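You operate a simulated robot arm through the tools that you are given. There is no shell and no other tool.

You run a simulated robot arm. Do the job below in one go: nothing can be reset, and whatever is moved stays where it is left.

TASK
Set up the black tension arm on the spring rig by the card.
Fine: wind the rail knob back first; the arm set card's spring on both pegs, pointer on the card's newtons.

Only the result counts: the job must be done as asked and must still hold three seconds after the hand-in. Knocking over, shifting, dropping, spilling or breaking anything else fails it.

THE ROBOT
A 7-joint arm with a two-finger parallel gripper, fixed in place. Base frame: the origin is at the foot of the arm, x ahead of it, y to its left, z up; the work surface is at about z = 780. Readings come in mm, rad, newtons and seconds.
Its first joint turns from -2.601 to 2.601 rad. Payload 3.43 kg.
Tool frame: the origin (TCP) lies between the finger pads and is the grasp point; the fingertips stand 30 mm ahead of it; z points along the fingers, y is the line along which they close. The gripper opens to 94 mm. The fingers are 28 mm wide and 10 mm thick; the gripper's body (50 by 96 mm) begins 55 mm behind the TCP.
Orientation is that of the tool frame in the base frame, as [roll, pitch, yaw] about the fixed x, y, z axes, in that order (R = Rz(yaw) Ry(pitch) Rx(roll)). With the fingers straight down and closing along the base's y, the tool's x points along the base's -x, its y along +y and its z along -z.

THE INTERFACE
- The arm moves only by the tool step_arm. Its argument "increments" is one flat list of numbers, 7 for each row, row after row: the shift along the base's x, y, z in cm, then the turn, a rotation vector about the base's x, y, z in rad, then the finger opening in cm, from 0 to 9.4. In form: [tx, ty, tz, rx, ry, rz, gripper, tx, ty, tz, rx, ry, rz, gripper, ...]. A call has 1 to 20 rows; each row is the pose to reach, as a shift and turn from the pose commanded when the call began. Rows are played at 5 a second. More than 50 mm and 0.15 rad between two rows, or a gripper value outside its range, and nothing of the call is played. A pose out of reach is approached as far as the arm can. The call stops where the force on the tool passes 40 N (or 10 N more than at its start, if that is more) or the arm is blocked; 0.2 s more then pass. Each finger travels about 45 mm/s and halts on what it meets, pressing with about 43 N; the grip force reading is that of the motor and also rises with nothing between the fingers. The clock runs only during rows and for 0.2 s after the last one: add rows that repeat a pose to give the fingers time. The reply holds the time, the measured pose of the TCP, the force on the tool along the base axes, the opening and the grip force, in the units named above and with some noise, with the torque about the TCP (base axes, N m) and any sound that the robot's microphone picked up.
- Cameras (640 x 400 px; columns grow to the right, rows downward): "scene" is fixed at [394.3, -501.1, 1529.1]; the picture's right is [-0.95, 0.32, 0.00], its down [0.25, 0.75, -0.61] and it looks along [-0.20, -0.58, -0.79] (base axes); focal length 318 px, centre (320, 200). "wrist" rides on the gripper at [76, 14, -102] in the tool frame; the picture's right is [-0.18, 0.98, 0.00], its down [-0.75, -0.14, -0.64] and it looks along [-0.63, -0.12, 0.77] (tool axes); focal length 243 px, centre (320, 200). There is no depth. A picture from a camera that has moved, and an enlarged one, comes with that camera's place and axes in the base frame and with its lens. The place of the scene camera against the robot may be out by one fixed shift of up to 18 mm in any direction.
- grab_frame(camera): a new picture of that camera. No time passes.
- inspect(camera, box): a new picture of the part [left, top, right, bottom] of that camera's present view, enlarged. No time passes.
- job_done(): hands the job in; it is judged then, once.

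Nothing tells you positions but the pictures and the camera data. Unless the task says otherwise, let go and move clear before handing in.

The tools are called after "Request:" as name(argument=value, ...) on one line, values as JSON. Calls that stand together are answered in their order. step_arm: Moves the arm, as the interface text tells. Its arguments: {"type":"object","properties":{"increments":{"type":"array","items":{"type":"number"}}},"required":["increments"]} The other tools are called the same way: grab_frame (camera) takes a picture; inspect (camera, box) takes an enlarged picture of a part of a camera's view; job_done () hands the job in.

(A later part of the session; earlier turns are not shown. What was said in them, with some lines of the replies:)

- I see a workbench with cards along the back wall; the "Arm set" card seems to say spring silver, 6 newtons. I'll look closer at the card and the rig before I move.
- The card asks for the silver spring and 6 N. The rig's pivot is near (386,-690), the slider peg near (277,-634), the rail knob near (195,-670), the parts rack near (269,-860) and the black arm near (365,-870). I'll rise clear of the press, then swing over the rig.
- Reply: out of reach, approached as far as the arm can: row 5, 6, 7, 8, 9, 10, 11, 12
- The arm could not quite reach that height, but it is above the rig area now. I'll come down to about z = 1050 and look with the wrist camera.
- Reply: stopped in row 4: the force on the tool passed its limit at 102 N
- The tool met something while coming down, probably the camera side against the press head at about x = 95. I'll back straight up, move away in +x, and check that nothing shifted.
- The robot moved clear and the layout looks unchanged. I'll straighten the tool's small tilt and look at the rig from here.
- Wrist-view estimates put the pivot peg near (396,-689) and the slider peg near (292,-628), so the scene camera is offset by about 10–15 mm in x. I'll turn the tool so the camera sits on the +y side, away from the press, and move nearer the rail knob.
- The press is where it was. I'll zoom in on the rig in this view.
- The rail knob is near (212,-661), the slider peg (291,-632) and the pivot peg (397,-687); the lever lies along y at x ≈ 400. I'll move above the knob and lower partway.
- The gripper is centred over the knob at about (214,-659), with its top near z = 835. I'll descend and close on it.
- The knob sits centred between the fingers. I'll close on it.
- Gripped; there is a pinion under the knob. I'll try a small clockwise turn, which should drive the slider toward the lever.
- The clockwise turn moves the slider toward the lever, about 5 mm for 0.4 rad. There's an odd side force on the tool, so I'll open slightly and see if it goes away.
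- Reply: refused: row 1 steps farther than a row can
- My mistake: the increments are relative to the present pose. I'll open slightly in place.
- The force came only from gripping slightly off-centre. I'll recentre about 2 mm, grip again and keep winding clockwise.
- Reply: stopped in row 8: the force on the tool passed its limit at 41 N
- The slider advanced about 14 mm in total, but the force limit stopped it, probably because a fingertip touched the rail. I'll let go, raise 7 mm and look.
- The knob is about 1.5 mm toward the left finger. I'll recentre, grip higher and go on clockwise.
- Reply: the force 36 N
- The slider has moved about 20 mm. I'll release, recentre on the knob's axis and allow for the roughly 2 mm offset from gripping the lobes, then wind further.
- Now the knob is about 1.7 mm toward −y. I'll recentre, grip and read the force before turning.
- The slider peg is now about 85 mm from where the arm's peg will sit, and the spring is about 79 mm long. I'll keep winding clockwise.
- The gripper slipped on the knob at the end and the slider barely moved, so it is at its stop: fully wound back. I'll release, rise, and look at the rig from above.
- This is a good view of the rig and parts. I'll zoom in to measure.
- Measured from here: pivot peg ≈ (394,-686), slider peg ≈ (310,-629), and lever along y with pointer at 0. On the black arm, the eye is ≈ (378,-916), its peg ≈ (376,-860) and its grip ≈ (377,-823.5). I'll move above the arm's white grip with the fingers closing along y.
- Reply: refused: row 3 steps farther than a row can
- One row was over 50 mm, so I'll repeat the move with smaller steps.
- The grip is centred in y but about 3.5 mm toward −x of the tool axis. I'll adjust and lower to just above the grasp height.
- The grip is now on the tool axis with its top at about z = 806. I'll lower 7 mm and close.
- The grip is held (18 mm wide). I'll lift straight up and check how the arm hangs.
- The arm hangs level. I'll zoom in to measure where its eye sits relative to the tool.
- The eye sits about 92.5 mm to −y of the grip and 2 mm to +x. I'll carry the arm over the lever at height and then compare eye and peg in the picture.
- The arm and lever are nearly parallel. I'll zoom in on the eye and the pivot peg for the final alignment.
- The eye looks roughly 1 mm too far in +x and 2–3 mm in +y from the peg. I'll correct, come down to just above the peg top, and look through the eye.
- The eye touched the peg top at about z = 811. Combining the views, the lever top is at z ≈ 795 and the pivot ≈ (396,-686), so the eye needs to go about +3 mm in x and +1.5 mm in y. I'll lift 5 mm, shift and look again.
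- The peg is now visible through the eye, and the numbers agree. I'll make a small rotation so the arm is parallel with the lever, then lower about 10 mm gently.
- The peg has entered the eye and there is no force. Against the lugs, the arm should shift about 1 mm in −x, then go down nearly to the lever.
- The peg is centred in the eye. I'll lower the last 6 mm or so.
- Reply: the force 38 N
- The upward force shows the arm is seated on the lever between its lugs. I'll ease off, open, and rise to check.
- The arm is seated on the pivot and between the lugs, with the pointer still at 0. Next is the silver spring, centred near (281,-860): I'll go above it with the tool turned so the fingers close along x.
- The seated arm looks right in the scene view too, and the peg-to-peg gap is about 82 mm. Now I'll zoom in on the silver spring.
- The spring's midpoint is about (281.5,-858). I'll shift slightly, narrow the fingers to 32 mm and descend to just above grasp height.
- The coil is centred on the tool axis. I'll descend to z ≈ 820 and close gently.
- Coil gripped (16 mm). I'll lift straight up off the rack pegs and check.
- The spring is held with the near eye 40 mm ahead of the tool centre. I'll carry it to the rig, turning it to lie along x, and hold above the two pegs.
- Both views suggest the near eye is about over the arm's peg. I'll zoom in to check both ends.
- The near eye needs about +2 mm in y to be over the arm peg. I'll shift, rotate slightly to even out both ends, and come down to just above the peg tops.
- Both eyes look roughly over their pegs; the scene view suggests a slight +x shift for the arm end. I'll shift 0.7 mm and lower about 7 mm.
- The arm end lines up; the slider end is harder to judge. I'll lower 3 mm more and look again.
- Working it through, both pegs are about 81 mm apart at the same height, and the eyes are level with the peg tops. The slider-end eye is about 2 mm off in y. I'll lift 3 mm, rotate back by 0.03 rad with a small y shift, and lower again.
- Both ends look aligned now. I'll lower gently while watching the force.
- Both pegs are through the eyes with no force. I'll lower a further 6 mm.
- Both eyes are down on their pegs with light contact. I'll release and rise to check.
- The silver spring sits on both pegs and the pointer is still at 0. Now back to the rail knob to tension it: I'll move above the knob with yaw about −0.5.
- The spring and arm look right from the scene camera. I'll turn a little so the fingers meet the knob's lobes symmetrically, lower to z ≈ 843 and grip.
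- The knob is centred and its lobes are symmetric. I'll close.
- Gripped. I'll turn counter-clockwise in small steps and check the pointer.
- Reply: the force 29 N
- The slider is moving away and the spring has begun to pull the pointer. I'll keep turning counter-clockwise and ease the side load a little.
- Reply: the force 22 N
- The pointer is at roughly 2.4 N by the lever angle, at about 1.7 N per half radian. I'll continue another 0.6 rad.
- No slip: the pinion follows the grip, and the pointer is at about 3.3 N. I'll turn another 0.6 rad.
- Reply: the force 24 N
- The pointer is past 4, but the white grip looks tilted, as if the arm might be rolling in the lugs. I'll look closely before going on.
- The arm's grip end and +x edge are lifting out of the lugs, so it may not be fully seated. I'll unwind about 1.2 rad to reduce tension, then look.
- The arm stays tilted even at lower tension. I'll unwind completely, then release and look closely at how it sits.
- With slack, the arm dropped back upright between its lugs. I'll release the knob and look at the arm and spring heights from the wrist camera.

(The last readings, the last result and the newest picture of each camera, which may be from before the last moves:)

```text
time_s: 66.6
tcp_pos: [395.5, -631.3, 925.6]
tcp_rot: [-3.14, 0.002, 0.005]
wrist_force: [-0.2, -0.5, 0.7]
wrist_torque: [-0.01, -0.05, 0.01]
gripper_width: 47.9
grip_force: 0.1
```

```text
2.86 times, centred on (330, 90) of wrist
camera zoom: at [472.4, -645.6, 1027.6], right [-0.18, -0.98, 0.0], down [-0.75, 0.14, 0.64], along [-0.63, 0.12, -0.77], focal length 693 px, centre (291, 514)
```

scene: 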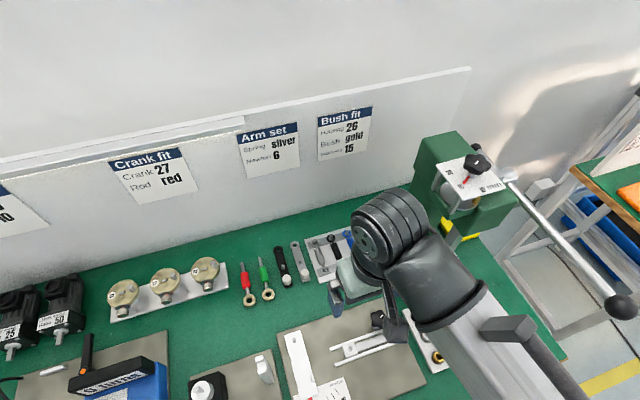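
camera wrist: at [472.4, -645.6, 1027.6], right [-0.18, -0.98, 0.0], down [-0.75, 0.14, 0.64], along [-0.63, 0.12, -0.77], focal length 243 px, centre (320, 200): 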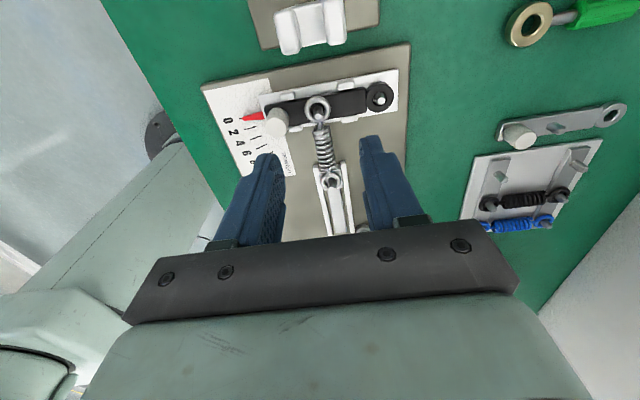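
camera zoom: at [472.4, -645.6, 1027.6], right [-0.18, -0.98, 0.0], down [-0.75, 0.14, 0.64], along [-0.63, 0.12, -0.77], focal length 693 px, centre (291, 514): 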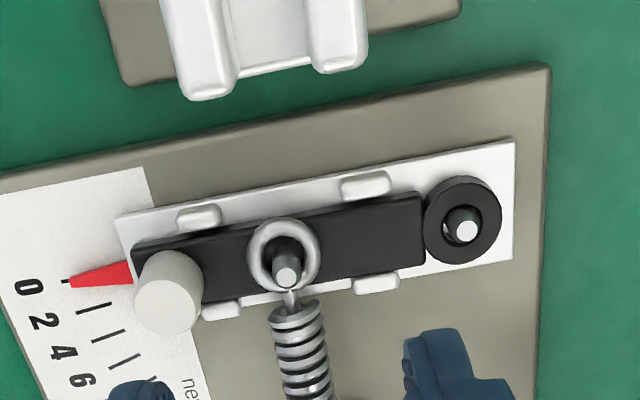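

Request:
inspect(camera="wrist", box=[255, 75, 375, 150])

Request:
inspect(camera="wrist", box=[300, 80, 360, 200])

Request:
inspect(camera="scene", box=[276, 325, 340, 400])

```text
5.33 times, centred on (315, 112) of wrist
camera zoom: at [472.4, -645.6, 1027.6], right [-0.18, -0.98, 0.0], down [-0.75, 0.14, 0.64], along [-0.63, 0.12, -0.77], focal length 1294 px, centre (347, 667)
```

zoom: 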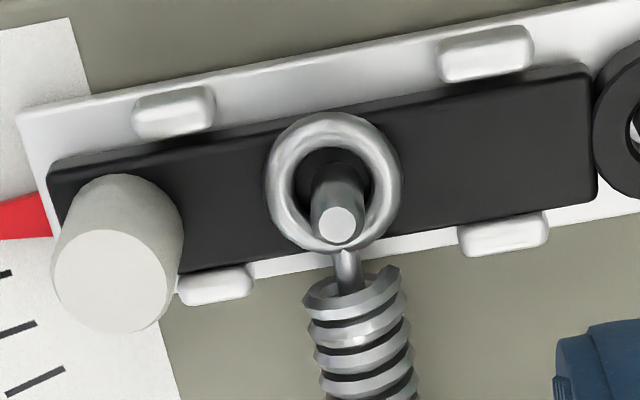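

```text
3.33 times, centred on (330, 140) of wrist
camera zoom: at [472.4, -645.6, 1027.6], right [-0.18, -0.98, 0.0], down [-0.75, 0.14, 0.64], along [-0.63, 0.12, -0.77], focal length 809 px, centre (287, 400)
```

zoom: 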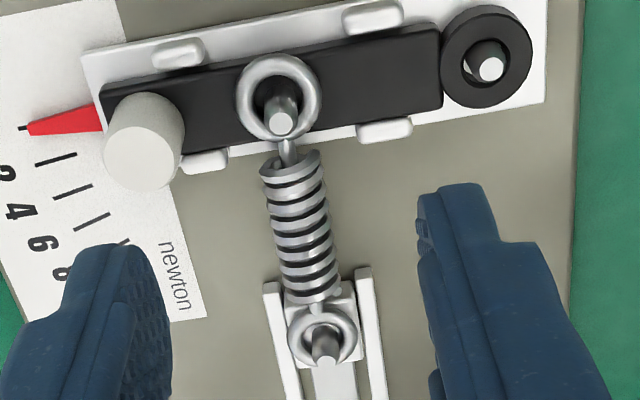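

```text
5.33 times, centred on (308, 362) of scene
camera zoom: at [394.3, -501.1, 1529.1], right [-0.95, 0.32, 0.0], down [0.25, 0.75, -0.61], along [-0.2, -0.58, -0.79], focal length 1693 px, centre (384, -667)
```

zoom: 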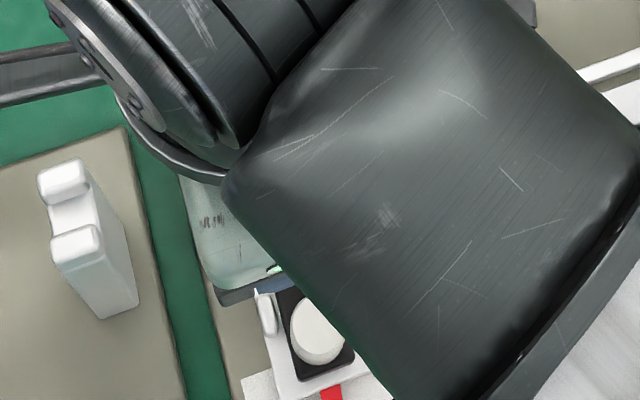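

With slack the arm is seated again with the pointer at 0. I want to see how deep the arm sits between the lugs, so I'll view it end-on from the +y side, turning the tool first.

Request:
step_arm(increments=[0, 1, 1, 0, 0, 0.14, 4.8, 0, 2, 2, 0, 0, 0.28, 4.8, 0, 3, 3, 0, 0, 0.42, 4.8, 0, 4, 3, 0, 0, 0.56, 4.8, 0, 5, 3, 0, 0, 0.7, 4.8, 0, 6, 3, 0, 0, 0.84, 4.8, 0, 7, 3, 0, 0, 0.98, 4.8, 0, 8, 3, 0, 0, 1.12, 4.8, 0, 8.5, 3, 0, 0, 1.26, 4.8, 0, 8.9, 3, 0, 0, 1.4, 4.8, -1, 8.9, 3, 0, 0, 1.54, 4.8, -1.3, 8.9, 3, 0, 0, 1.566, 4.8])

Request:
step_arm(increments=[0, 0, 0, -0.13, 0, 0, 4.8, 0, 0, -1, -0.26, 0, 0, 4.8, 0, 0, -2, -0.39, 0, 0, 4.8, 0, 0, -3, -0.52, 0, 0, 4.8, 0, 0, -5, -0.65, 0, 0, 4.8, 0, 0, -8, -0.7, 0, 0, 4.8])

Request:
grab_frame(camera="wrist")

```text
time_s: 69.2
tcp_pos: [381.0, -541.7, 954.9]
tcp_rot: [-3.141, 0.0, 1.572]
wrist_force: [0.3, 0.7, -0.8]
wrist_torque: [-0.01, 0.02, 0.01]
gripper_width: 48.1
grip_force: 0.0
```

```text
time_s: 70.6
tcp_pos: [380.7, -540.8, 874.8]
tcp_rot: [-3.14, 0.703, 1.571]
wrist_force: [0.0, 0.5, -0.1]
wrist_torque: [0.01, 0.01, 0.01]
gripper_width: 48.1
grip_force: 0.1
```

```text
taken
camera wrist: at [396.1, -417.2, 902.5], right [0.98, -0.14, 0.12], down [-0.14, -0.16, 0.98], along [-0.12, -0.98, -0.18], focal length 243 px, centre (320, 200)
```

wrist: 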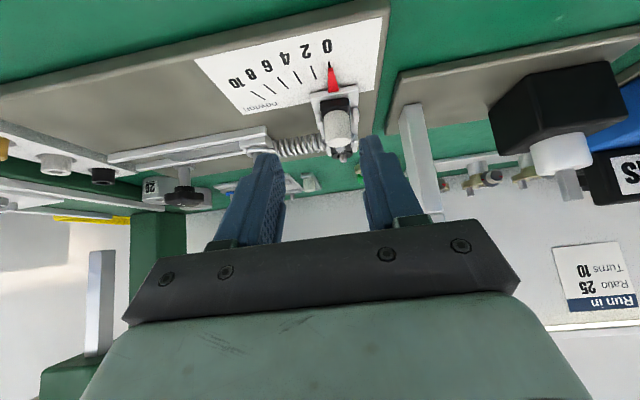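

Request:
inspect(camera="wrist", box=[255, 70, 385, 180])

Request:
inspect(camera="wrist", box=[300, 80, 370, 165])

```text
3.64 times, centred on (320, 125) of wrist
camera zoom: at [396.1, -417.2, 902.5], right [0.98, -0.14, 0.12], down [-0.14, -0.16, 0.98], along [-0.12, -0.98, -0.18], focal length 882 px, centre (320, 473)
```

zoom: 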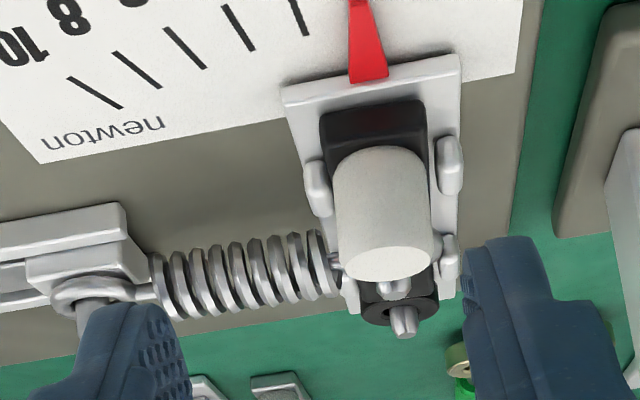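

```text
4.71 times, centred on (335, 122) of wrist
camera zoom: at [396.1, -417.2, 902.5], right [0.98, -0.14, 0.12], down [-0.14, -0.16, 0.98], along [-0.12, -0.98, -0.18], focal length 1142 px, centre (249, 565)
```

zoom: 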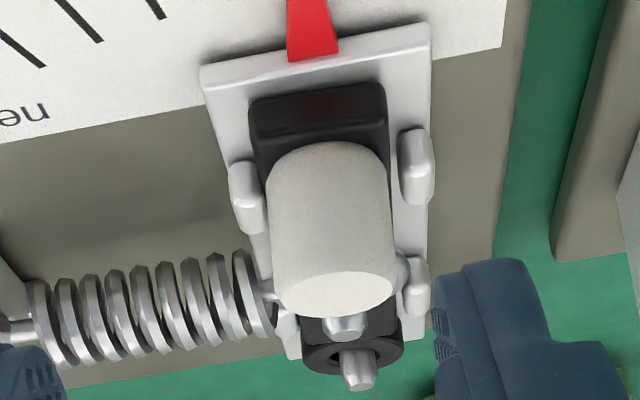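

The arm sits flat between the lugs, and lug tops are about level with its top face, so the earlier tipping likely came from jerky winding near the limit. I'll go back to the knob and wind very slowly. First I'll untilt the tool and turn back.

Request:
step_arm(increments=[0, 0, 3, 0.05, 0, 0, 4.8, 0, 0, 5, 0.18, 0, 0, 4.8, 0, 0, 7, 0.31, 0, 0, 4.8, 0, 0, 8, 0.44, 0, 0, 4.8, 0, 0, 8, 0.57, 0, 0, 4.8, 0, 0, 8, 0.7, 0, 0, 4.8])

Request:
step_arm(increments=[-1, -0.8, 0, 0, 0, -0.14, 4.8, -2, -1.6, 0, 0, 0, -0.28, 4.8, -3, -2.4, 0, 0, 0, -0.42, 4.8, -4, -3.2, 0, 0, 0, -0.56, 4.8, -5, -4, 0, 0, 0, -0.7, 4.8, -6, -4.8, 0, 0, 0, -0.84, 4.8, -7, -5.6, 0, 0, 0, -0.98, 4.8, -8, -6.4, 0, 0, 0, -1.12, 4.8, -9, -7.2, 0, 0, 0, -1.26, 4.8, -10, -8, 0, 0, 0, -1.4, 4.8, -11, -8.8, 0, 0, 0, -1.54, 4.8, -12, -9.6, 0, 0, 0, -1.68, 4.8, -13.2, -10.4, 0, 0, 0, -1.82, 4.8, -14.4, -11.2, 0, 0, 0, -1.96, 4.8, -15.6, -11.8, 0, 0, 0, -2.1, 4.8, -16.6, -11.9, -2, 0, 0, -2.24, 4.8, -16.6, -11.9, -6, 0, 0, -2.28, 4.8])

Request:
grab_frame(camera="wrist")

Request:
inspect(camera="wrist", box=[200, 60, 440, 210])

```text
time_s: 72.0
tcp_pos: [382.3, -541.5, 953.6]
tcp_rot: [-3.139, -0.003, 1.571]
wrist_force: [-1.2, -0.7, -0.6]
wrist_torque: [0.0, -0.04, 0.02]
gripper_width: 47.9
grip_force: 0.1
```

```text
time_s: 75.6
tcp_pos: [215.5, -659.8, 895.2]
tcp_rot: [-3.141, 0.0, -0.712]
wrist_force: [0.5, -0.8, 0.1]
wrist_torque: [0.0, -0.03, -0.02]
gripper_width: 48.1
grip_force: 0.1
```

```text
taken
camera wrist: at [264.9, -720.5, 997.1], right [-0.78, -0.62, 0.0], down [-0.48, 0.6, 0.64], along [-0.4, 0.5, -0.77], focal length 243 px, centre (320, 200)
```

wrist: 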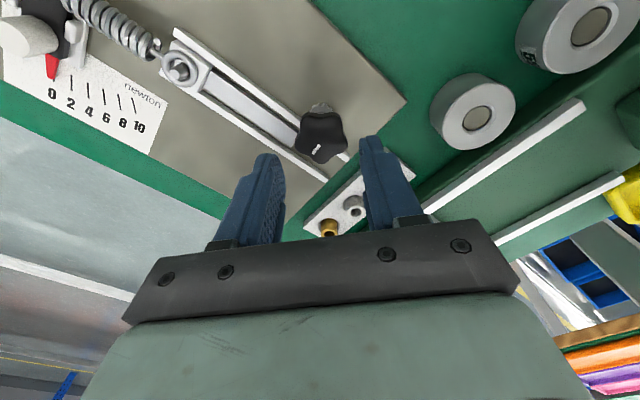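

```text
2.67 times, centred on (320, 135) of wrist
camera zoom: at [264.9, -720.5, 997.1], right [-0.78, -0.62, 0.0], down [-0.48, 0.6, 0.64], along [-0.4, 0.5, -0.77], focal length 647 px, centre (320, 373)
```

zoom: 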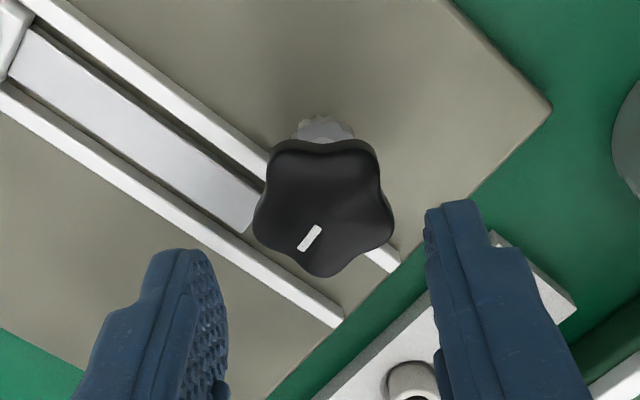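

From here I can also read the scale. The knob is 1.2 mm off to one side; I'll correct, lower and grip.

Request:
step_arm(increments=[-0.07, -0.09, -2, 0, 0, 0, 4.8, -0.07, -0.09, -4, 0, 0, 0, 4.8, -0.07, -0.09, -5.2, 0, 0, 0, 4.8, -0.07, -0.09, -5.2, 0, 0, 0, 3.8, -0.07, -0.09, -5.2, 0, 0, 0, 2.8, -0.07, -0.09, -5.2, 0, 0, 0, 2.5, -0.07, -0.09, -5.2, 0, 0, 0, 2.5])

Request:
inspect(camera="wrist", box=[200, 80, 440, 230])

```text
time_s: 77.2
tcp_pos: [214.9, -660.9, 842.0]
tcp_rot: [-3.14, 0.001, -0.708]
wrist_force: [6.4, 5.6, -2.3]
wrist_torque: [-0.28, -0.35, 0.02]
gripper_width: 36.5
grip_force: 44.7
```

```text
2.67 times, centred on (320, 155) of wrist
camera zoom: at [264.8, -721.5, 944.6], right [-0.78, -0.63, 0.0], down [-0.48, 0.6, 0.64], along [-0.4, 0.5, -0.77], focal length 647 px, centre (320, 320)
```

zoom: 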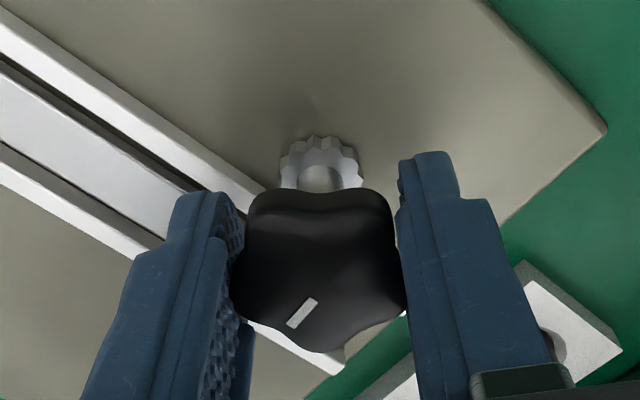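

Gripped with little side force. I'll wind slowly, 0.06 rad per row, and check.

Request:
step_arm(increments=[0, 0, 0, 0, 0, 0.06, 2.5, 0, 0, 0, 0, 0, 0.12, 2.5, 0, 0, 0, 0, 0, 0.18, 2.5, 0, 0, 0, 0, 0, 0.24, 2.5, 0, 0, 0, 0, 0, 0.3, 2.5, 0, 0, 0, 0, 0, 0.36, 2.5, 0, 0, 0, 0, 0, 0.42, 2.5, 0, 0, 0, 0, 0, 0.48, 2.5, 0, 0, 0, 0, 0, 0.54, 2.5, 0, 0, 0, 0, 0, 0.6, 2.5, 0, 0, 0, 0, 0, 0.66, 2.5, 0, 0, 0, 0, 0, 0.72, 2.5, 0, 0, 0, 0, 0, 0.78, 2.5, 0, 0, 0, 0, 0, 0.84, 2.5, 0, 0, 0, 0, 0, 0.9, 2.5, 0, 0, 0, 0, 0, 0.96, 2.5])

Request:
inspect(camera="scene", box=[276, 325, 340, 400])

Request:
inspect(camera="scene", box=[290, 360, 354, 400])

```text
time_s: 80.6
tcp_pos: [215.4, -661.8, 841.6]
tcp_rot: [-3.139, -0.004, 0.253]
wrist_force: [24.6, 21.0, -6.9]
wrist_torque: [-0.11, -0.15, -0.22]
gripper_width: 36.7
grip_force: 44.8
```

```text
5.33 times, centred on (308, 362) of scene
camera zoom: at [394.3, -501.1, 1529.1], right [-0.95, 0.32, 0.0], down [0.25, 0.75, -0.61], along [-0.2, -0.58, -0.79], focal length 1693 px, centre (384, -667)
```

zoom: 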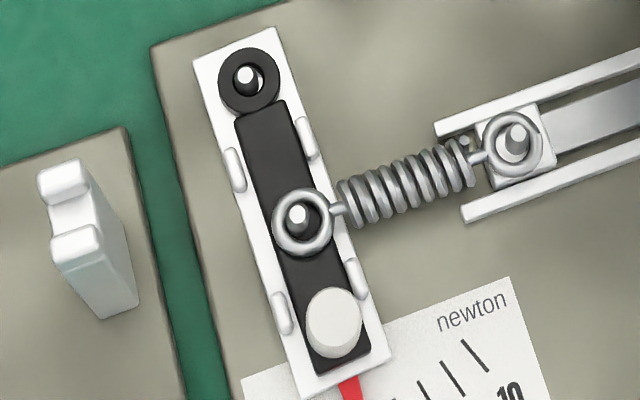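

```text
10.00 times, centred on (322, 380) of scene
camera zoom: at [394.3, -501.1, 1529.1], right [-0.95, 0.32, 0.0], down [0.25, 0.75, -0.61], along [-0.2, -0.58, -0.79], focal length 3175 px, centre (300, -1600)
```

zoom: 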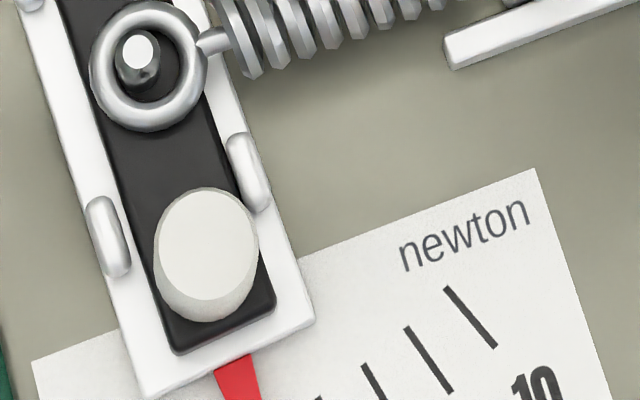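

The arm is still upright at about 2 N. I'll ease the side load and go on slowly.

Request:
step_arm(increments=[0.07, 0.07, 0, 0, 0, 0, 2.5, 0.15, 0.14, 0, 0, 0, 0.05, 2.5, 0.15, 0.14, 0, 0, 0, 0.1, 2.5, 0.15, 0.14, 0, 0, 0, 0.15, 2.5, 0.15, 0.14, 0, 0, 0, 0.2, 2.5, 0.15, 0.14, 0, 0, 0, 0.25, 2.5, 0.15, 0.14, 0, 0, 0, 0.3, 2.5, 0.15, 0.14, 0, 0, 0, 0.35, 2.5, 0.15, 0.14, 0, 0, 0, 0.4, 2.5, 0.15, 0.14, 0, 0, 0, 0.45, 2.5, 0.15, 0.14, 0, 0, 0, 0.5, 2.5, 0.15, 0.14, 0, 0, 0, 0.55, 2.5, 0.15, 0.14, 0, 0, 0, 0.6, 2.5, 0.15, 0.14, 0, 0, 0, 0.65, 2.5])

Request:
inspect(camera="scene", box=[276, 325, 340, 400])

Request:
inspect(camera="scene", box=[290, 360, 354, 400])

```text
time_s: 83.6
tcp_pos: [215.5, -660.8, 842.5]
tcp_rot: [-3.14, -0.002, 0.9]
wrist_force: [-4.9, 2.4, -6.5]
wrist_torque: [-0.23, 0.59, -0.2]
gripper_width: 36.7
grip_force: 44.8
```

```text
5.33 times, centred on (308, 362) of scene
camera zoom: at [394.3, -501.1, 1529.1], right [-0.95, 0.32, 0.0], down [0.25, 0.75, -0.61], along [-0.2, -0.58, -0.79], focal length 1693 px, centre (384, -667)
```

zoom: 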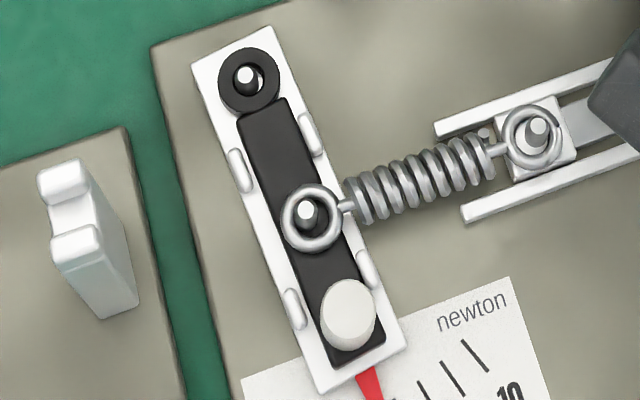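

```text
10.00 times, centred on (322, 380) of scene
camera zoom: at [394.3, -501.1, 1529.1], right [-0.95, 0.32, 0.0], down [0.25, 0.75, -0.61], along [-0.2, -0.58, -0.79], focal length 3175 px, centre (300, -1600)
```

zoom: 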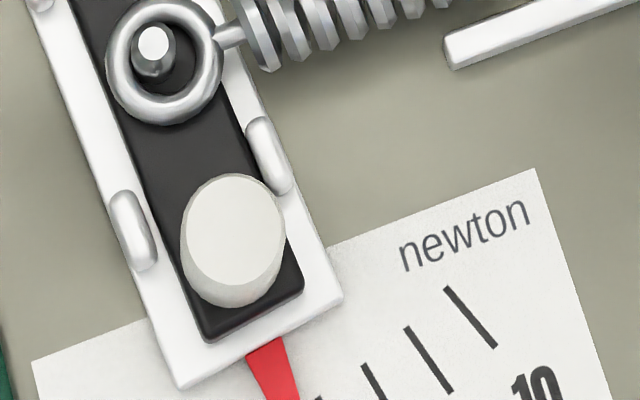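

Still nearly upright at about 3.2 N. I'll continue slowly in a short stretch and check again.

Request:
step_arm(increments=[0, 0, 0, 0, 0, 0.03, 2.5, 0, 0, 0, 0, 0, 0.06, 2.5, 0, 0, 0, 0, 0, 0.09, 2.5, 0, 0, 0, 0, 0, 0.12, 2.5, 0, 0, 0, 0, 0, 0.15, 2.5, 0, 0, 0, 0, 0, 0.18, 2.5, 0, 0, 0, 0, 0, 0.21, 2.5, 0, 0, 0, 0, 0, 0.24, 2.5])

Request:
inspect(camera="scene", box=[290, 360, 354, 400])

Request:
step_arm(increments=[0, 0, 0, 0, 0, 0.03, 2.5, 0, 0, 0, 0, 0, 0.06, 2.5, 0, 0, 0, 0, 0, 0.09, 2.5, 0, 0, 0, 0, 0, 0.12, 2.5, 0, 0, 0, 0, 0, 0.15, 2.5, 0, 0, 0, 0, 0, 0.18, 2.5, 0, 0, 0, 0, 0, 0.21, 2.5, 0, 0, 0, 0, 0, 0.24, 2.5])

Request:
inspect(camera="scene", box=[290, 360, 354, 400])

```text
time_s: 85.4
tcp_pos: [214.8, -661.0, 842.4]
tcp_rot: [-3.141, 0.0, 1.141]
wrist_force: [-7.4, -0.9, -6.9]
wrist_torque: [-0.01, 0.54, -0.24]
gripper_width: 36.7
grip_force: 45.0
```

```text
10.00 times, centred on (322, 380) of scene
camera zoom: at [394.3, -501.1, 1529.1], right [-0.95, 0.32, 0.0], down [0.25, 0.75, -0.61], along [-0.2, -0.58, -0.79], focal length 3175 px, centre (300, -1600)
```

zoom: 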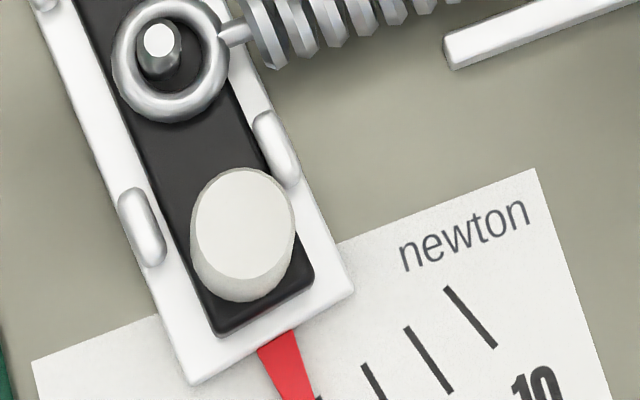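

```text
time_s: 87.2
tcp_pos: [216.4, -660.1, 841.7]
tcp_rot: [-3.141, -0.002, 1.381]
wrist_force: [-13.3, -1.9, -4.2]
wrist_torque: [-0.5, -0.51, -0.25]
gripper_width: 37.0
grip_force: 45.1
```

```text
10.00 times, centred on (322, 380) of scene
camera zoom: at [394.3, -501.1, 1529.1], right [-0.95, 0.32, 0.0], down [0.25, 0.75, -0.61], along [-0.2, -0.58, -0.79], focal length 3175 px, centre (300, -1600)
```

zoom: 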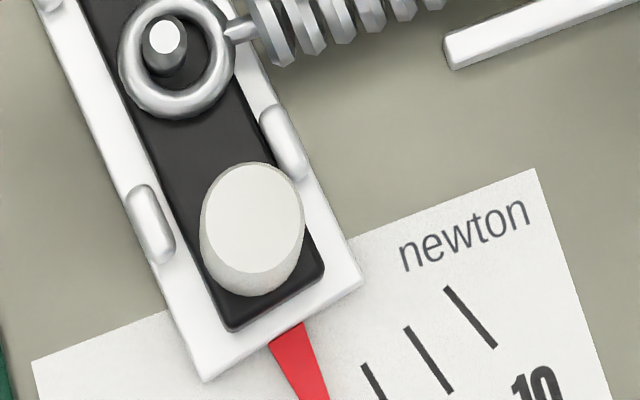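

Upright at about 4 N, past where I was unsure before. I'll keep going slowly.

Request:
step_arm(increments=[0.05, 0, 0, 0, 0, 0.02, 2.5, 0.05, 0, 0, 0, 0, 0.04, 2.5, 0.05, 0, 0, 0, 0, 0.06, 2.5, 0.05, 0, 0, 0, 0, 0.08, 2.5, 0.05, 0, 0, 0, 0, 0.1, 2.5, 0.05, 0, 0, 0, 0, 0.12, 2.5, 0.05, 0, 0, 0, 0, 0.14, 2.5, 0.05, 0, 0, 0, 0, 0.16, 2.5])

Request:
inspect(camera="scene", box=[290, 360, 354, 400])

Request:
inspect(camera="scene", box=[276, 325, 340, 400])

Request:
grab_frame(camera="wrist")

```text
time_s: 89.0
tcp_pos: [215.9, -660.0, 841.4]
tcp_rot: [-3.139, 0.001, 1.54]
wrist_force: [-23.7, -5.6, -0.7]
wrist_torque: [0.59, 0.13, -0.21]
gripper_width: 36.9
grip_force: 45.0
```

```text
10.00 times, centred on (322, 380) of scene
camera zoom: at [394.3, -501.1, 1529.1], right [-0.95, 0.32, 0.0], down [0.25, 0.75, -0.61], along [-0.2, -0.58, -0.79], focal length 3175 px, centre (300, -1600)
```

zoom: 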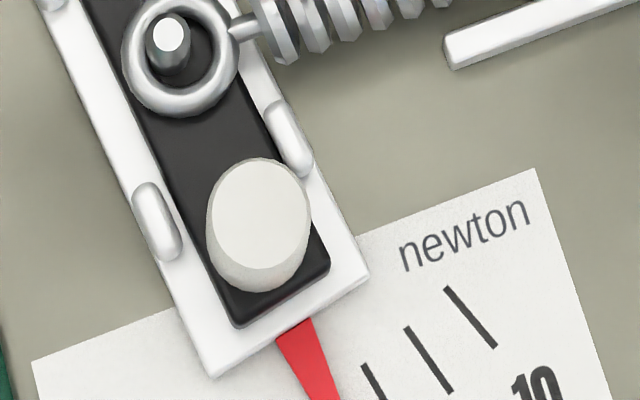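

```text
5.33 times, centred on (308, 362) of scene
camera zoom: at [394.3, -501.1, 1529.1], right [-0.95, 0.32, 0.0], down [0.25, 0.75, -0.61], along [-0.2, -0.58, -0.79], focal length 1693 px, centre (384, -667)
```

zoom: 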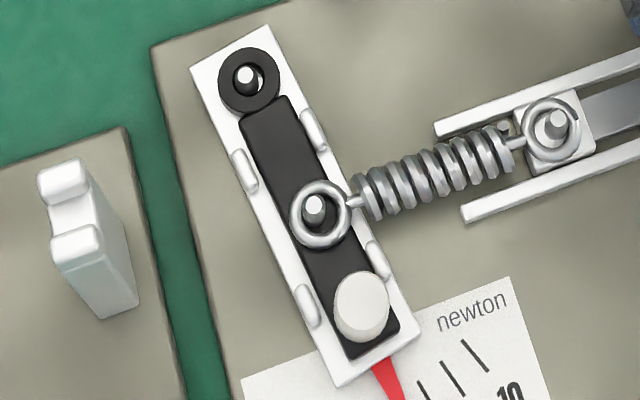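

```text
taken
camera wrist: at [233.2, -584.5, 944.6], right [0.98, -0.21, 0.0], down [-0.16, -0.75, 0.64], along [-0.14, -0.63, -0.77], focal length 243 px, centre (320, 200)
```

wrist: 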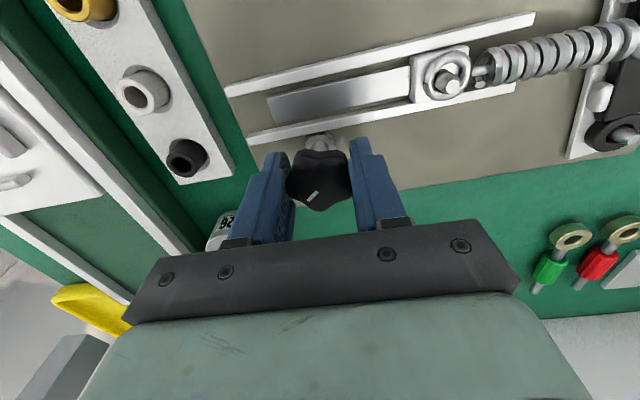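

Upright at about 4.2 N, gaining roughly 1.6–2 N per radian. I'll ease the side load and continue slowly.

Request:
step_arm(increments=[-0.1, -0.03, 0, 0, 0, 0, 2.5, -0.18, -0.05, 0, 0, 0, 0.02, 2.5, -0.18, -0.05, 0, 0, 0, 0.05, 2.5, -0.18, -0.05, 0, 0, 0, 0.08, 2.5, -0.18, -0.05, 0, 0, 0, 0.11, 2.5, -0.18, -0.05, 0, 0, 0, 0.14, 2.5, -0.18, -0.05, 0, 0, 0, 0.17, 2.5, -0.18, -0.05, 0, 0, 0, 0.2, 2.5, -0.18, -0.05, 0, 0, 0, 0.23, 2.5, -0.18, -0.05, 0, 0, 0, 0.26, 2.5, -0.18, -0.05, 0, 0, 0, 0.29, 2.5, -0.18, -0.05, 0, 0, 0, 0.32, 2.5])

Request:
inspect(camera="scene", box=[290, 360, 354, 400])

Request:
inspect(camera="scene", box=[276, 325, 340, 400])

```text
time_s: 91.6
tcp_pos: [215.6, -660.4, 841.3]
tcp_rot: [3.141, 0.0, 1.862]
wrist_force: [15.1, -2.5, 10.1]
wrist_torque: [0.38, -0.63, -0.23]
gripper_width: 36.9
grip_force: 45.0
```

```text
10.00 times, centred on (322, 380) of scene
camera zoom: at [394.3, -501.1, 1529.1], right [-0.95, 0.32, 0.0], down [0.25, 0.75, -0.61], along [-0.2, -0.58, -0.79], focal length 3175 px, centre (300, -1600)
```

zoom: 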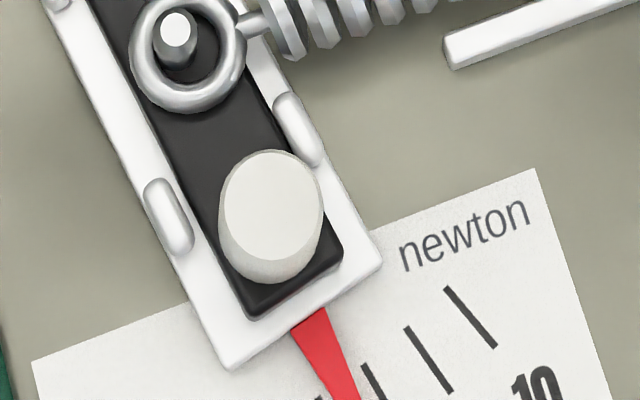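

```text
5.33 times, centred on (308, 362) of scene
camera zoom: at [394.3, -501.1, 1529.1], right [-0.95, 0.32, 0.0], down [0.25, 0.75, -0.61], along [-0.2, -0.58, -0.79], focal length 1693 px, centre (384, -667)
```

zoom: 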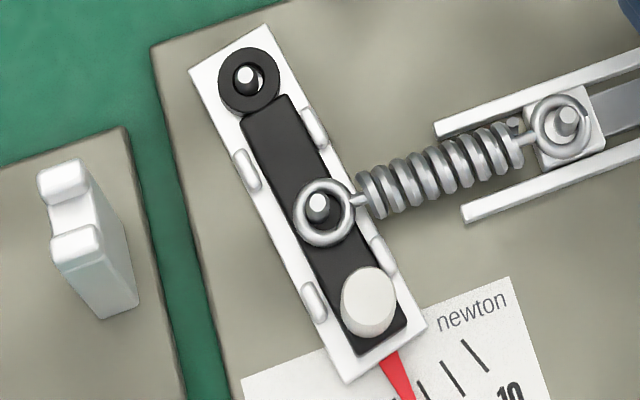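

Upright at about 4.9 N. I'll continue about 0.3 rad more.

Request:
step_arm(increments=[0.08, -0.02, 0, 0, 0, 0, 2.5, 0.1, -0.02, 0, 0, 0, 0.02, 2.5, 0.1, -0.02, 0, 0, 0, 0.05, 2.5, 0.1, -0.02, 0, 0, 0, 0.08, 2.5, 0.1, -0.02, 0, 0, 0, 0.11, 2.5, 0.1, -0.02, 0, 0, 0, 0.14, 2.5, 0.1, -0.02, 0, 0, 0, 0.17, 2.5, 0.1, -0.02, 0, 0, 0, 0.2, 2.5, 0.1, -0.02, 0, 0, 0, 0.23, 2.5, 0.1, -0.02, 0, 0, 0, 0.26, 2.5, 0.1, -0.02, 0, 0, 0, 0.29, 2.5, 0.1, -0.02, 0, 0, 0, 0.32, 2.5])

Request:
inspect(camera="scene", box=[290, 360, 354, 400])

Request:
inspect(camera="scene", box=[276, 325, 340, 400])

Request:
grab_frame(camera="scene")

```text
time_s: 94.2
tcp_pos: [214.9, -659.2, 842.6]
tcp_rot: [-3.139, -0.001, 2.179]
wrist_force: [-3.9, 9.8, 5.6]
wrist_torque: [-0.17, 0.01, -0.25]
gripper_width: 36.8
grip_force: 44.9
```

```text
10.00 times, centred on (322, 380) of scene
camera zoom: at [394.3, -501.1, 1529.1], right [-0.95, 0.32, 0.0], down [0.25, 0.75, -0.61], along [-0.2, -0.58, -0.79], focal length 3175 px, centre (300, -1600)
```

zoom: 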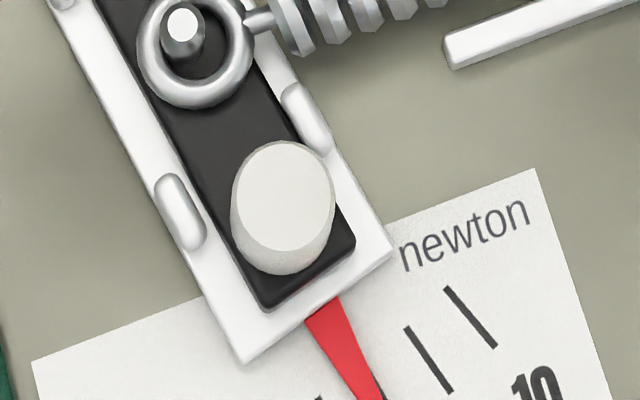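

```text
5.33 times, centred on (308, 362) of scene
camera zoom: at [394.3, -501.1, 1529.1], right [-0.95, 0.32, 0.0], down [0.25, 0.75, -0.61], along [-0.2, -0.58, -0.79], focal length 1693 px, centre (384, -667)
```

zoom: 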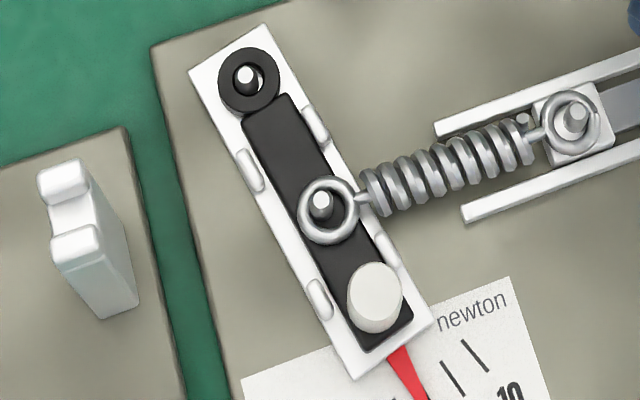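

```text
taken
```

scene: 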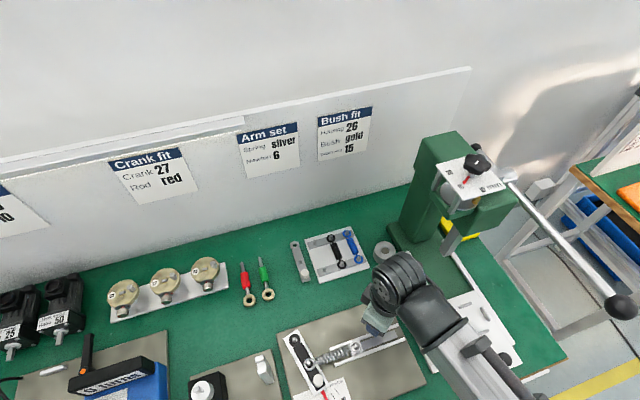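

The arm is upright and the pointer is at about 5.6 N. I'll turn the last 0.17 rad slowly.

Request:
step_arm(increments=[-0.02, 0.05, 0, 0, 0, 0.02, 2.5, -0.02, 0.05, 0, 0, 0, 0.04, 2.5, -0.02, 0.05, 0, 0, 0, 0.06, 2.5, -0.02, 0.05, 0, 0, 0, 0.08, 2.5, -0.02, 0.05, 0, 0, 0, 0.1, 2.5, -0.02, 0.05, 0, 0, 0, 0.12, 2.5, -0.02, 0.05, 0, 0, 0, 0.14, 2.5, -0.02, 0.05, 0, 0, 0, 0.16, 2.5, -0.02, 0.05, 0, 0, 0, 0.16, 2.5])

Request:
inspect(camera="scene", box=[290, 360, 354, 400])

Request:
inspect(camera="scene", box=[312, 384, 344, 400])

```text
time_s: 96.2
tcp_pos: [214.7, -660.3, 840.9]
tcp_rot: [-3.139, 0.001, 2.34]
wrist_force: [-4.7, 1.9, 4.8]
wrist_torque: [-0.57, -0.92, -0.21]
gripper_width: 36.7
grip_force: 44.8
```

```text
10.00 times, centred on (322, 380) of scene
camera zoom: at [394.3, -501.1, 1529.1], right [-0.95, 0.32, 0.0], down [0.25, 0.75, -0.61], along [-0.2, -0.58, -0.79], focal length 3175 px, centre (300, -1600)
```

zoom: 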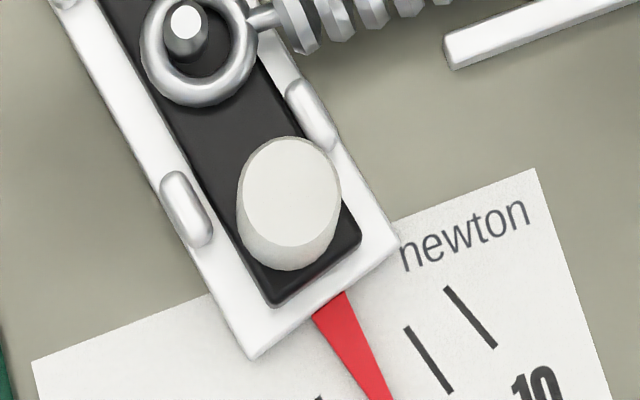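

```text
16.00 times, centred on (328, 392) of scene
camera zoom: at [394.3, -501.1, 1529.1], right [-0.95, 0.32, 0.0], down [0.25, 0.75, -0.61], along [-0.2, -0.58, -0.79], focal length 5080 px, centre (192, -2872)
```

zoom: 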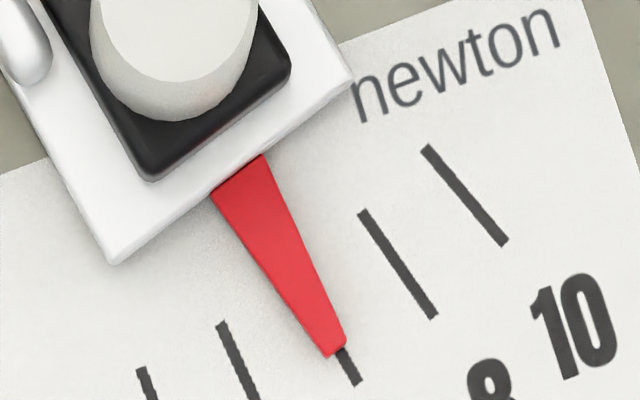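

With the closer zoom the scale is fully visible, and the pointer tip sits on the 6 tick. I'll release the knob without moving and see if it holds.

Request:
step_arm(increments=[0, 0, 0, 0, 0, 0, 3.6, 0, 0, 0, 0, 0, 0, 4.2, 0, 0, 0, 0, 0, 0, 4.8, 0, 0, 0, 0, 0, 0, 4.8, 0, 0, 0, 0, 0, 0, 4.8])

Request:
inspect(camera="scene", box=[312, 384, 344, 400])

Request:
inspect(camera="wrist", box=[200, 80, 440, 230])

```text
time_s: 97.4
tcp_pos: [215.9, -659.9, 842.2]
tcp_rot: [-3.139, 0.001, 2.341]
wrist_force: [0.0, 0.0, 0.0]
wrist_torque: [0.01, 0.01, 0.01]
gripper_width: 47.7
grip_force: 0.1
```

```text
16.00 times, centred on (328, 392) of scene
camera zoom: at [394.3, -501.1, 1529.1], right [-0.95, 0.32, 0.0], down [0.25, 0.75, -0.61], along [-0.2, -0.58, -0.79], focal length 5080 px, centre (192, -2872)
```

zoom: 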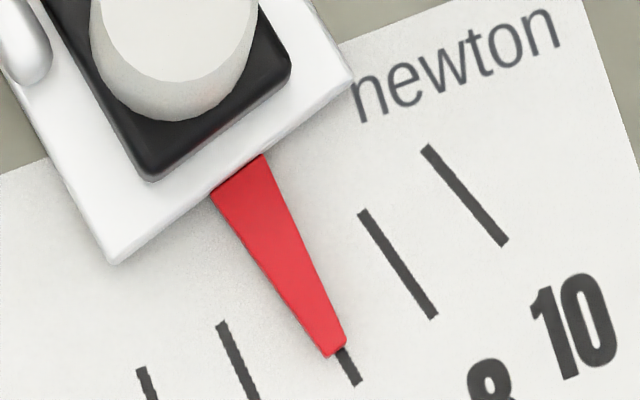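

```text
2.67 times, centred on (320, 155) of wrist
camera zoom: at [173.6, -595.4, 944.4], right [0.83, 0.55, 0.0], down [0.42, -0.64, 0.64], along [0.35, -0.54, -0.77], focal length 647 px, centre (320, 320)
```

zoom: 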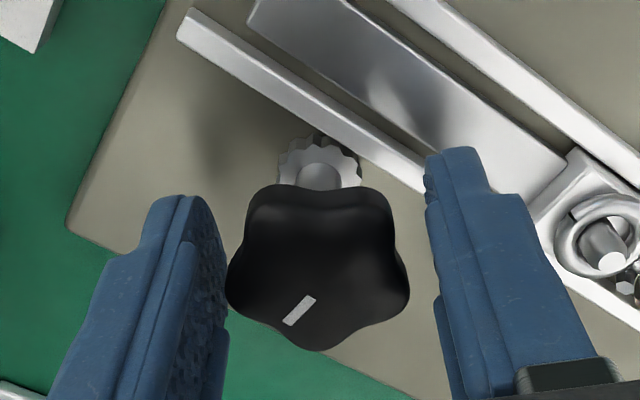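

The knob holds and the pointer stays on 6. I'll rise straight up, move clear, and check everything.

Request:
step_arm(increments=[0, 0, 1.5, 0, 0, 0, 4.8, 0, 0, 4, 0, 0, 0, 4.8, 0, 0, 8, 0, 0, 0, 4.8, 2, 2, 11, 0, 0, 0, 4.8, 4, 4, 14, 0, 0, 0, 4.8, 4, 6, 16, 0, 0, 0, 4.8])

Request:
inspect(camera="scene", box=[312, 384, 344, 400])

Request:
grab_frame(camera="scene")

Request:
grab_frame(camera="wrist")

```text
time_s: 98.8
tcp_pos: [255.5, -603.7, 1002.0]
tcp_rot: [-3.141, 0.001, 2.341]
wrist_force: [0.1, 0.3, -0.1]
wrist_torque: [0.01, 0.02, -0.01]
gripper_width: 48.0
grip_force: 0.1
```

```text
16.00 times, centred on (328, 392) of scene
camera zoom: at [394.3, -501.1, 1529.1], right [-0.95, 0.32, 0.0], down [0.25, 0.75, -0.61], along [-0.2, -0.58, -0.79], focal length 5080 px, centre (192, -2872)
```

zoom: 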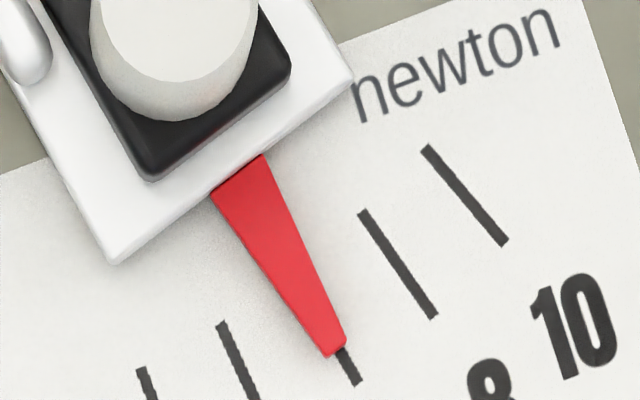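

```text
taken
```

scene: 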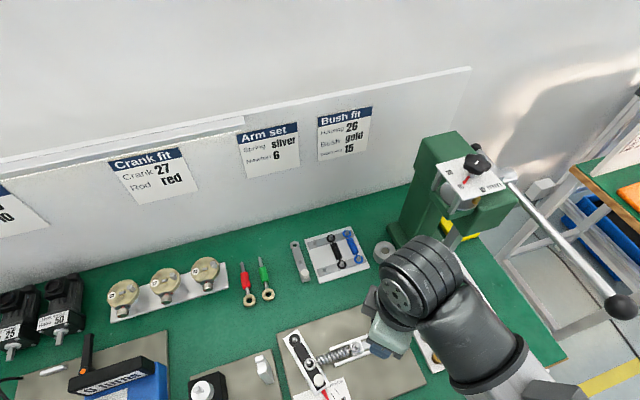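

```text
taken
camera wrist: at [213.7, -537.1, 1105.1], right [0.83, 0.55, 0.0], down [0.42, -0.64, 0.64], along [0.35, -0.54, -0.77], focal length 243 px, centre (320, 200)
```

wrist: 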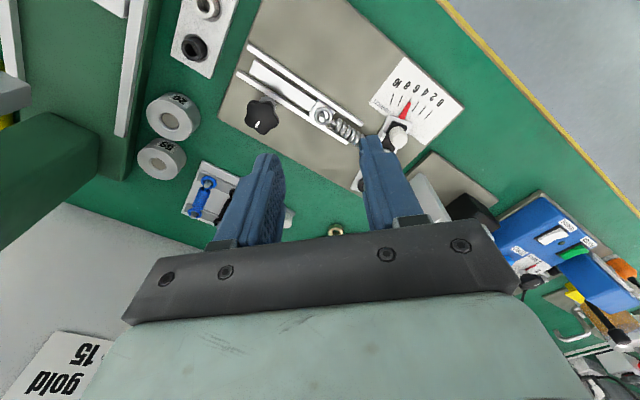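

Everything is holding. I'll confirm the pointer from the wrist camera too.

Request:
inspect(camera="wrist", box=[360, 50, 470, 150])

Request:
inspect(camera="scene", box=[276, 325, 340, 400])

```text
4.00 times, centred on (415, 100) of wrist
camera zoom: at [213.7, -537.1, 1105.1], right [0.83, 0.55, 0.0], down [0.42, -0.64, 0.64], along [0.35, -0.54, -0.77], focal length 970 px, centre (-60, 600)
```

zoom: 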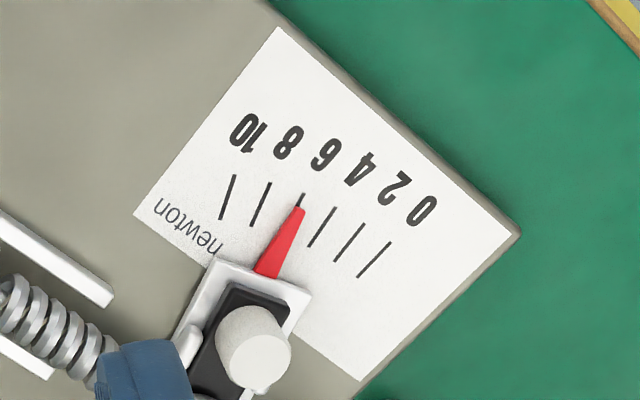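

```text
5.33 times, centred on (308, 362) of scene
camera zoom: at [394.3, -501.1, 1529.1], right [-0.95, 0.32, 0.0], down [0.25, 0.75, -0.61], along [-0.2, -0.58, -0.79], focal length 1693 px, centre (384, -667)
```

zoom: 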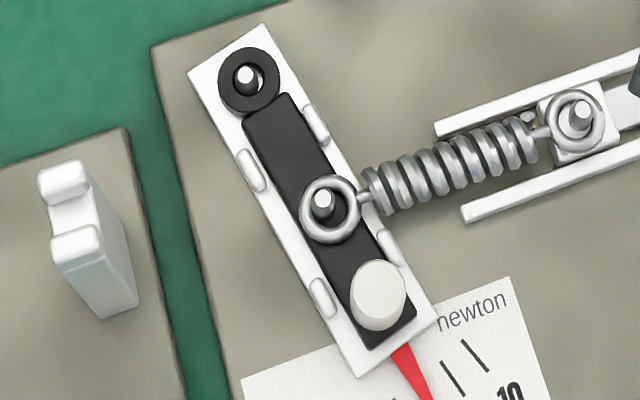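

The pointer is on 6 in both views. I'll wait a few seconds to be sure nothing creeps.

Request:
step_arm(increments=[0, 0, 1, 0, 0, 0, 4.8, 0, 0, 1, 0, 0, 0, 4.8, 0, 0, 1, 0, 0, 0, 4.8, 0, 0, 1, 0, 0, 0, 4.8, 0, 0, 1, 0, 0, 0, 4.8, 0, 0, 1, 0, 0, 0, 4.8, 0, 0, 1, 0, 0, 0, 4.8, 0, 0, 1, 0, 0, 0, 4.8, 0, 0, 1, 0, 0, 0, 4.8, 0, 0, 1, 0, 0, 0, 4.8, 0, 0, 1, 0, 0, 0, 4.8, 0, 0, 1, 0, 0, 0, 4.8, 0, 0, 1, 0, 0, 0, 4.8, 0, 0, 1, 0, 0, 0, 4.8, 0, 0, 1, 0, 0, 0, 4.8])

Request:
inspect(camera="scene", box=[312, 384, 344, 400])

Request:
inspect(camera="scene", box=[400, 110, 560, 210])

```text
time_s: 102.0
tcp_pos: [255.5, -601.7, 1012.0]
tcp_rot: [-3.14, -0.001, 2.341]
wrist_force: [-0.2, 0.2, -0.5]
wrist_torque: [0.02, -0.01, -0.03]
gripper_width: 47.9
grip_force: 0.0
```

```text
16.00 times, centred on (328, 392) of scene
camera zoom: at [394.3, -501.1, 1529.1], right [-0.95, 0.32, 0.0], down [0.25, 0.75, -0.61], along [-0.2, -0.58, -0.79], focal length 5080 px, centre (192, -2872)
```

zoom: 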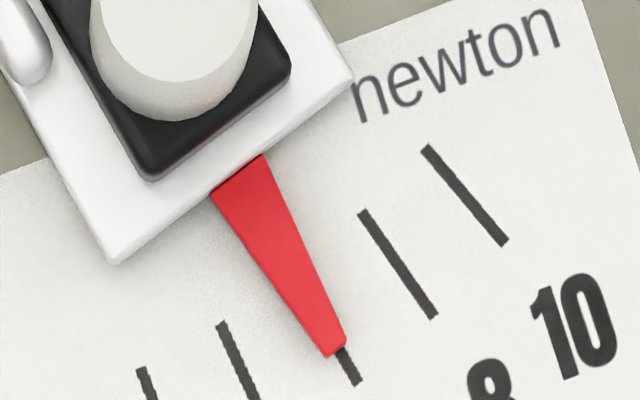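

```text
4.00 times, centred on (480, 160) of scene
camera zoom: at [394.3, -501.1, 1529.1], right [-0.95, 0.32, 0.0], down [0.25, 0.75, -0.61], along [-0.2, -0.58, -0.79], focal length 1270 px, centre (-320, 360)
```

zoom: 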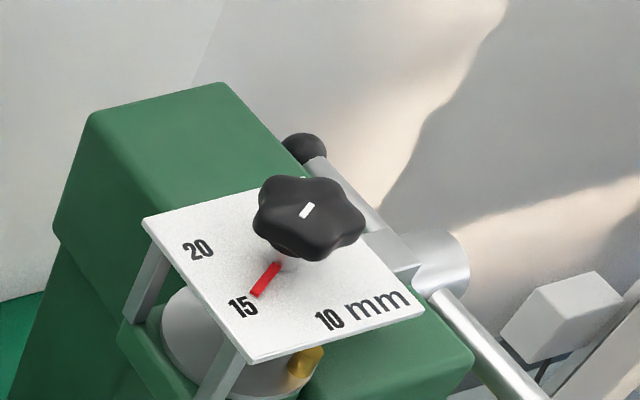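

The black arm is seated on the pivot and the silver spring is on both pegs. The pointer has stayed steady on 6 N, the gripper is clear, and the press looks unchanged. I'm handing in the job.

Request:
job_done()

```text
The job is handed in.
```

The spring rig is set up as the "Arm set" card asks, and I've handed the job in; I haven't seen the verdict. The black arm sits on its pivot between the lugs, the silver spring is on both pegs, and the pointer reads 6 N. I wound the rail knob back fully before fitting anything.

After I let go of the knob, the pointer stayed on the 6 mark through about 3 seconds of waiting, and the gripper was clear when I handed in.

Two things went wrong along the way:

- **Press bump:** early on, the tool hit something while coming down, most likely the press head, with about 100 N. In later pictures the press and its dial show no visible change, but I had no close-up from before the bump to compare with.
- **Arm tipping:** on the first tensioning, the arm tipped up in its lugs at a bit over 4 N. I unwound it fully, it dropped back flat, and winding more slowly brought it to 6 N upright. It may sit close to tipping at this tension.
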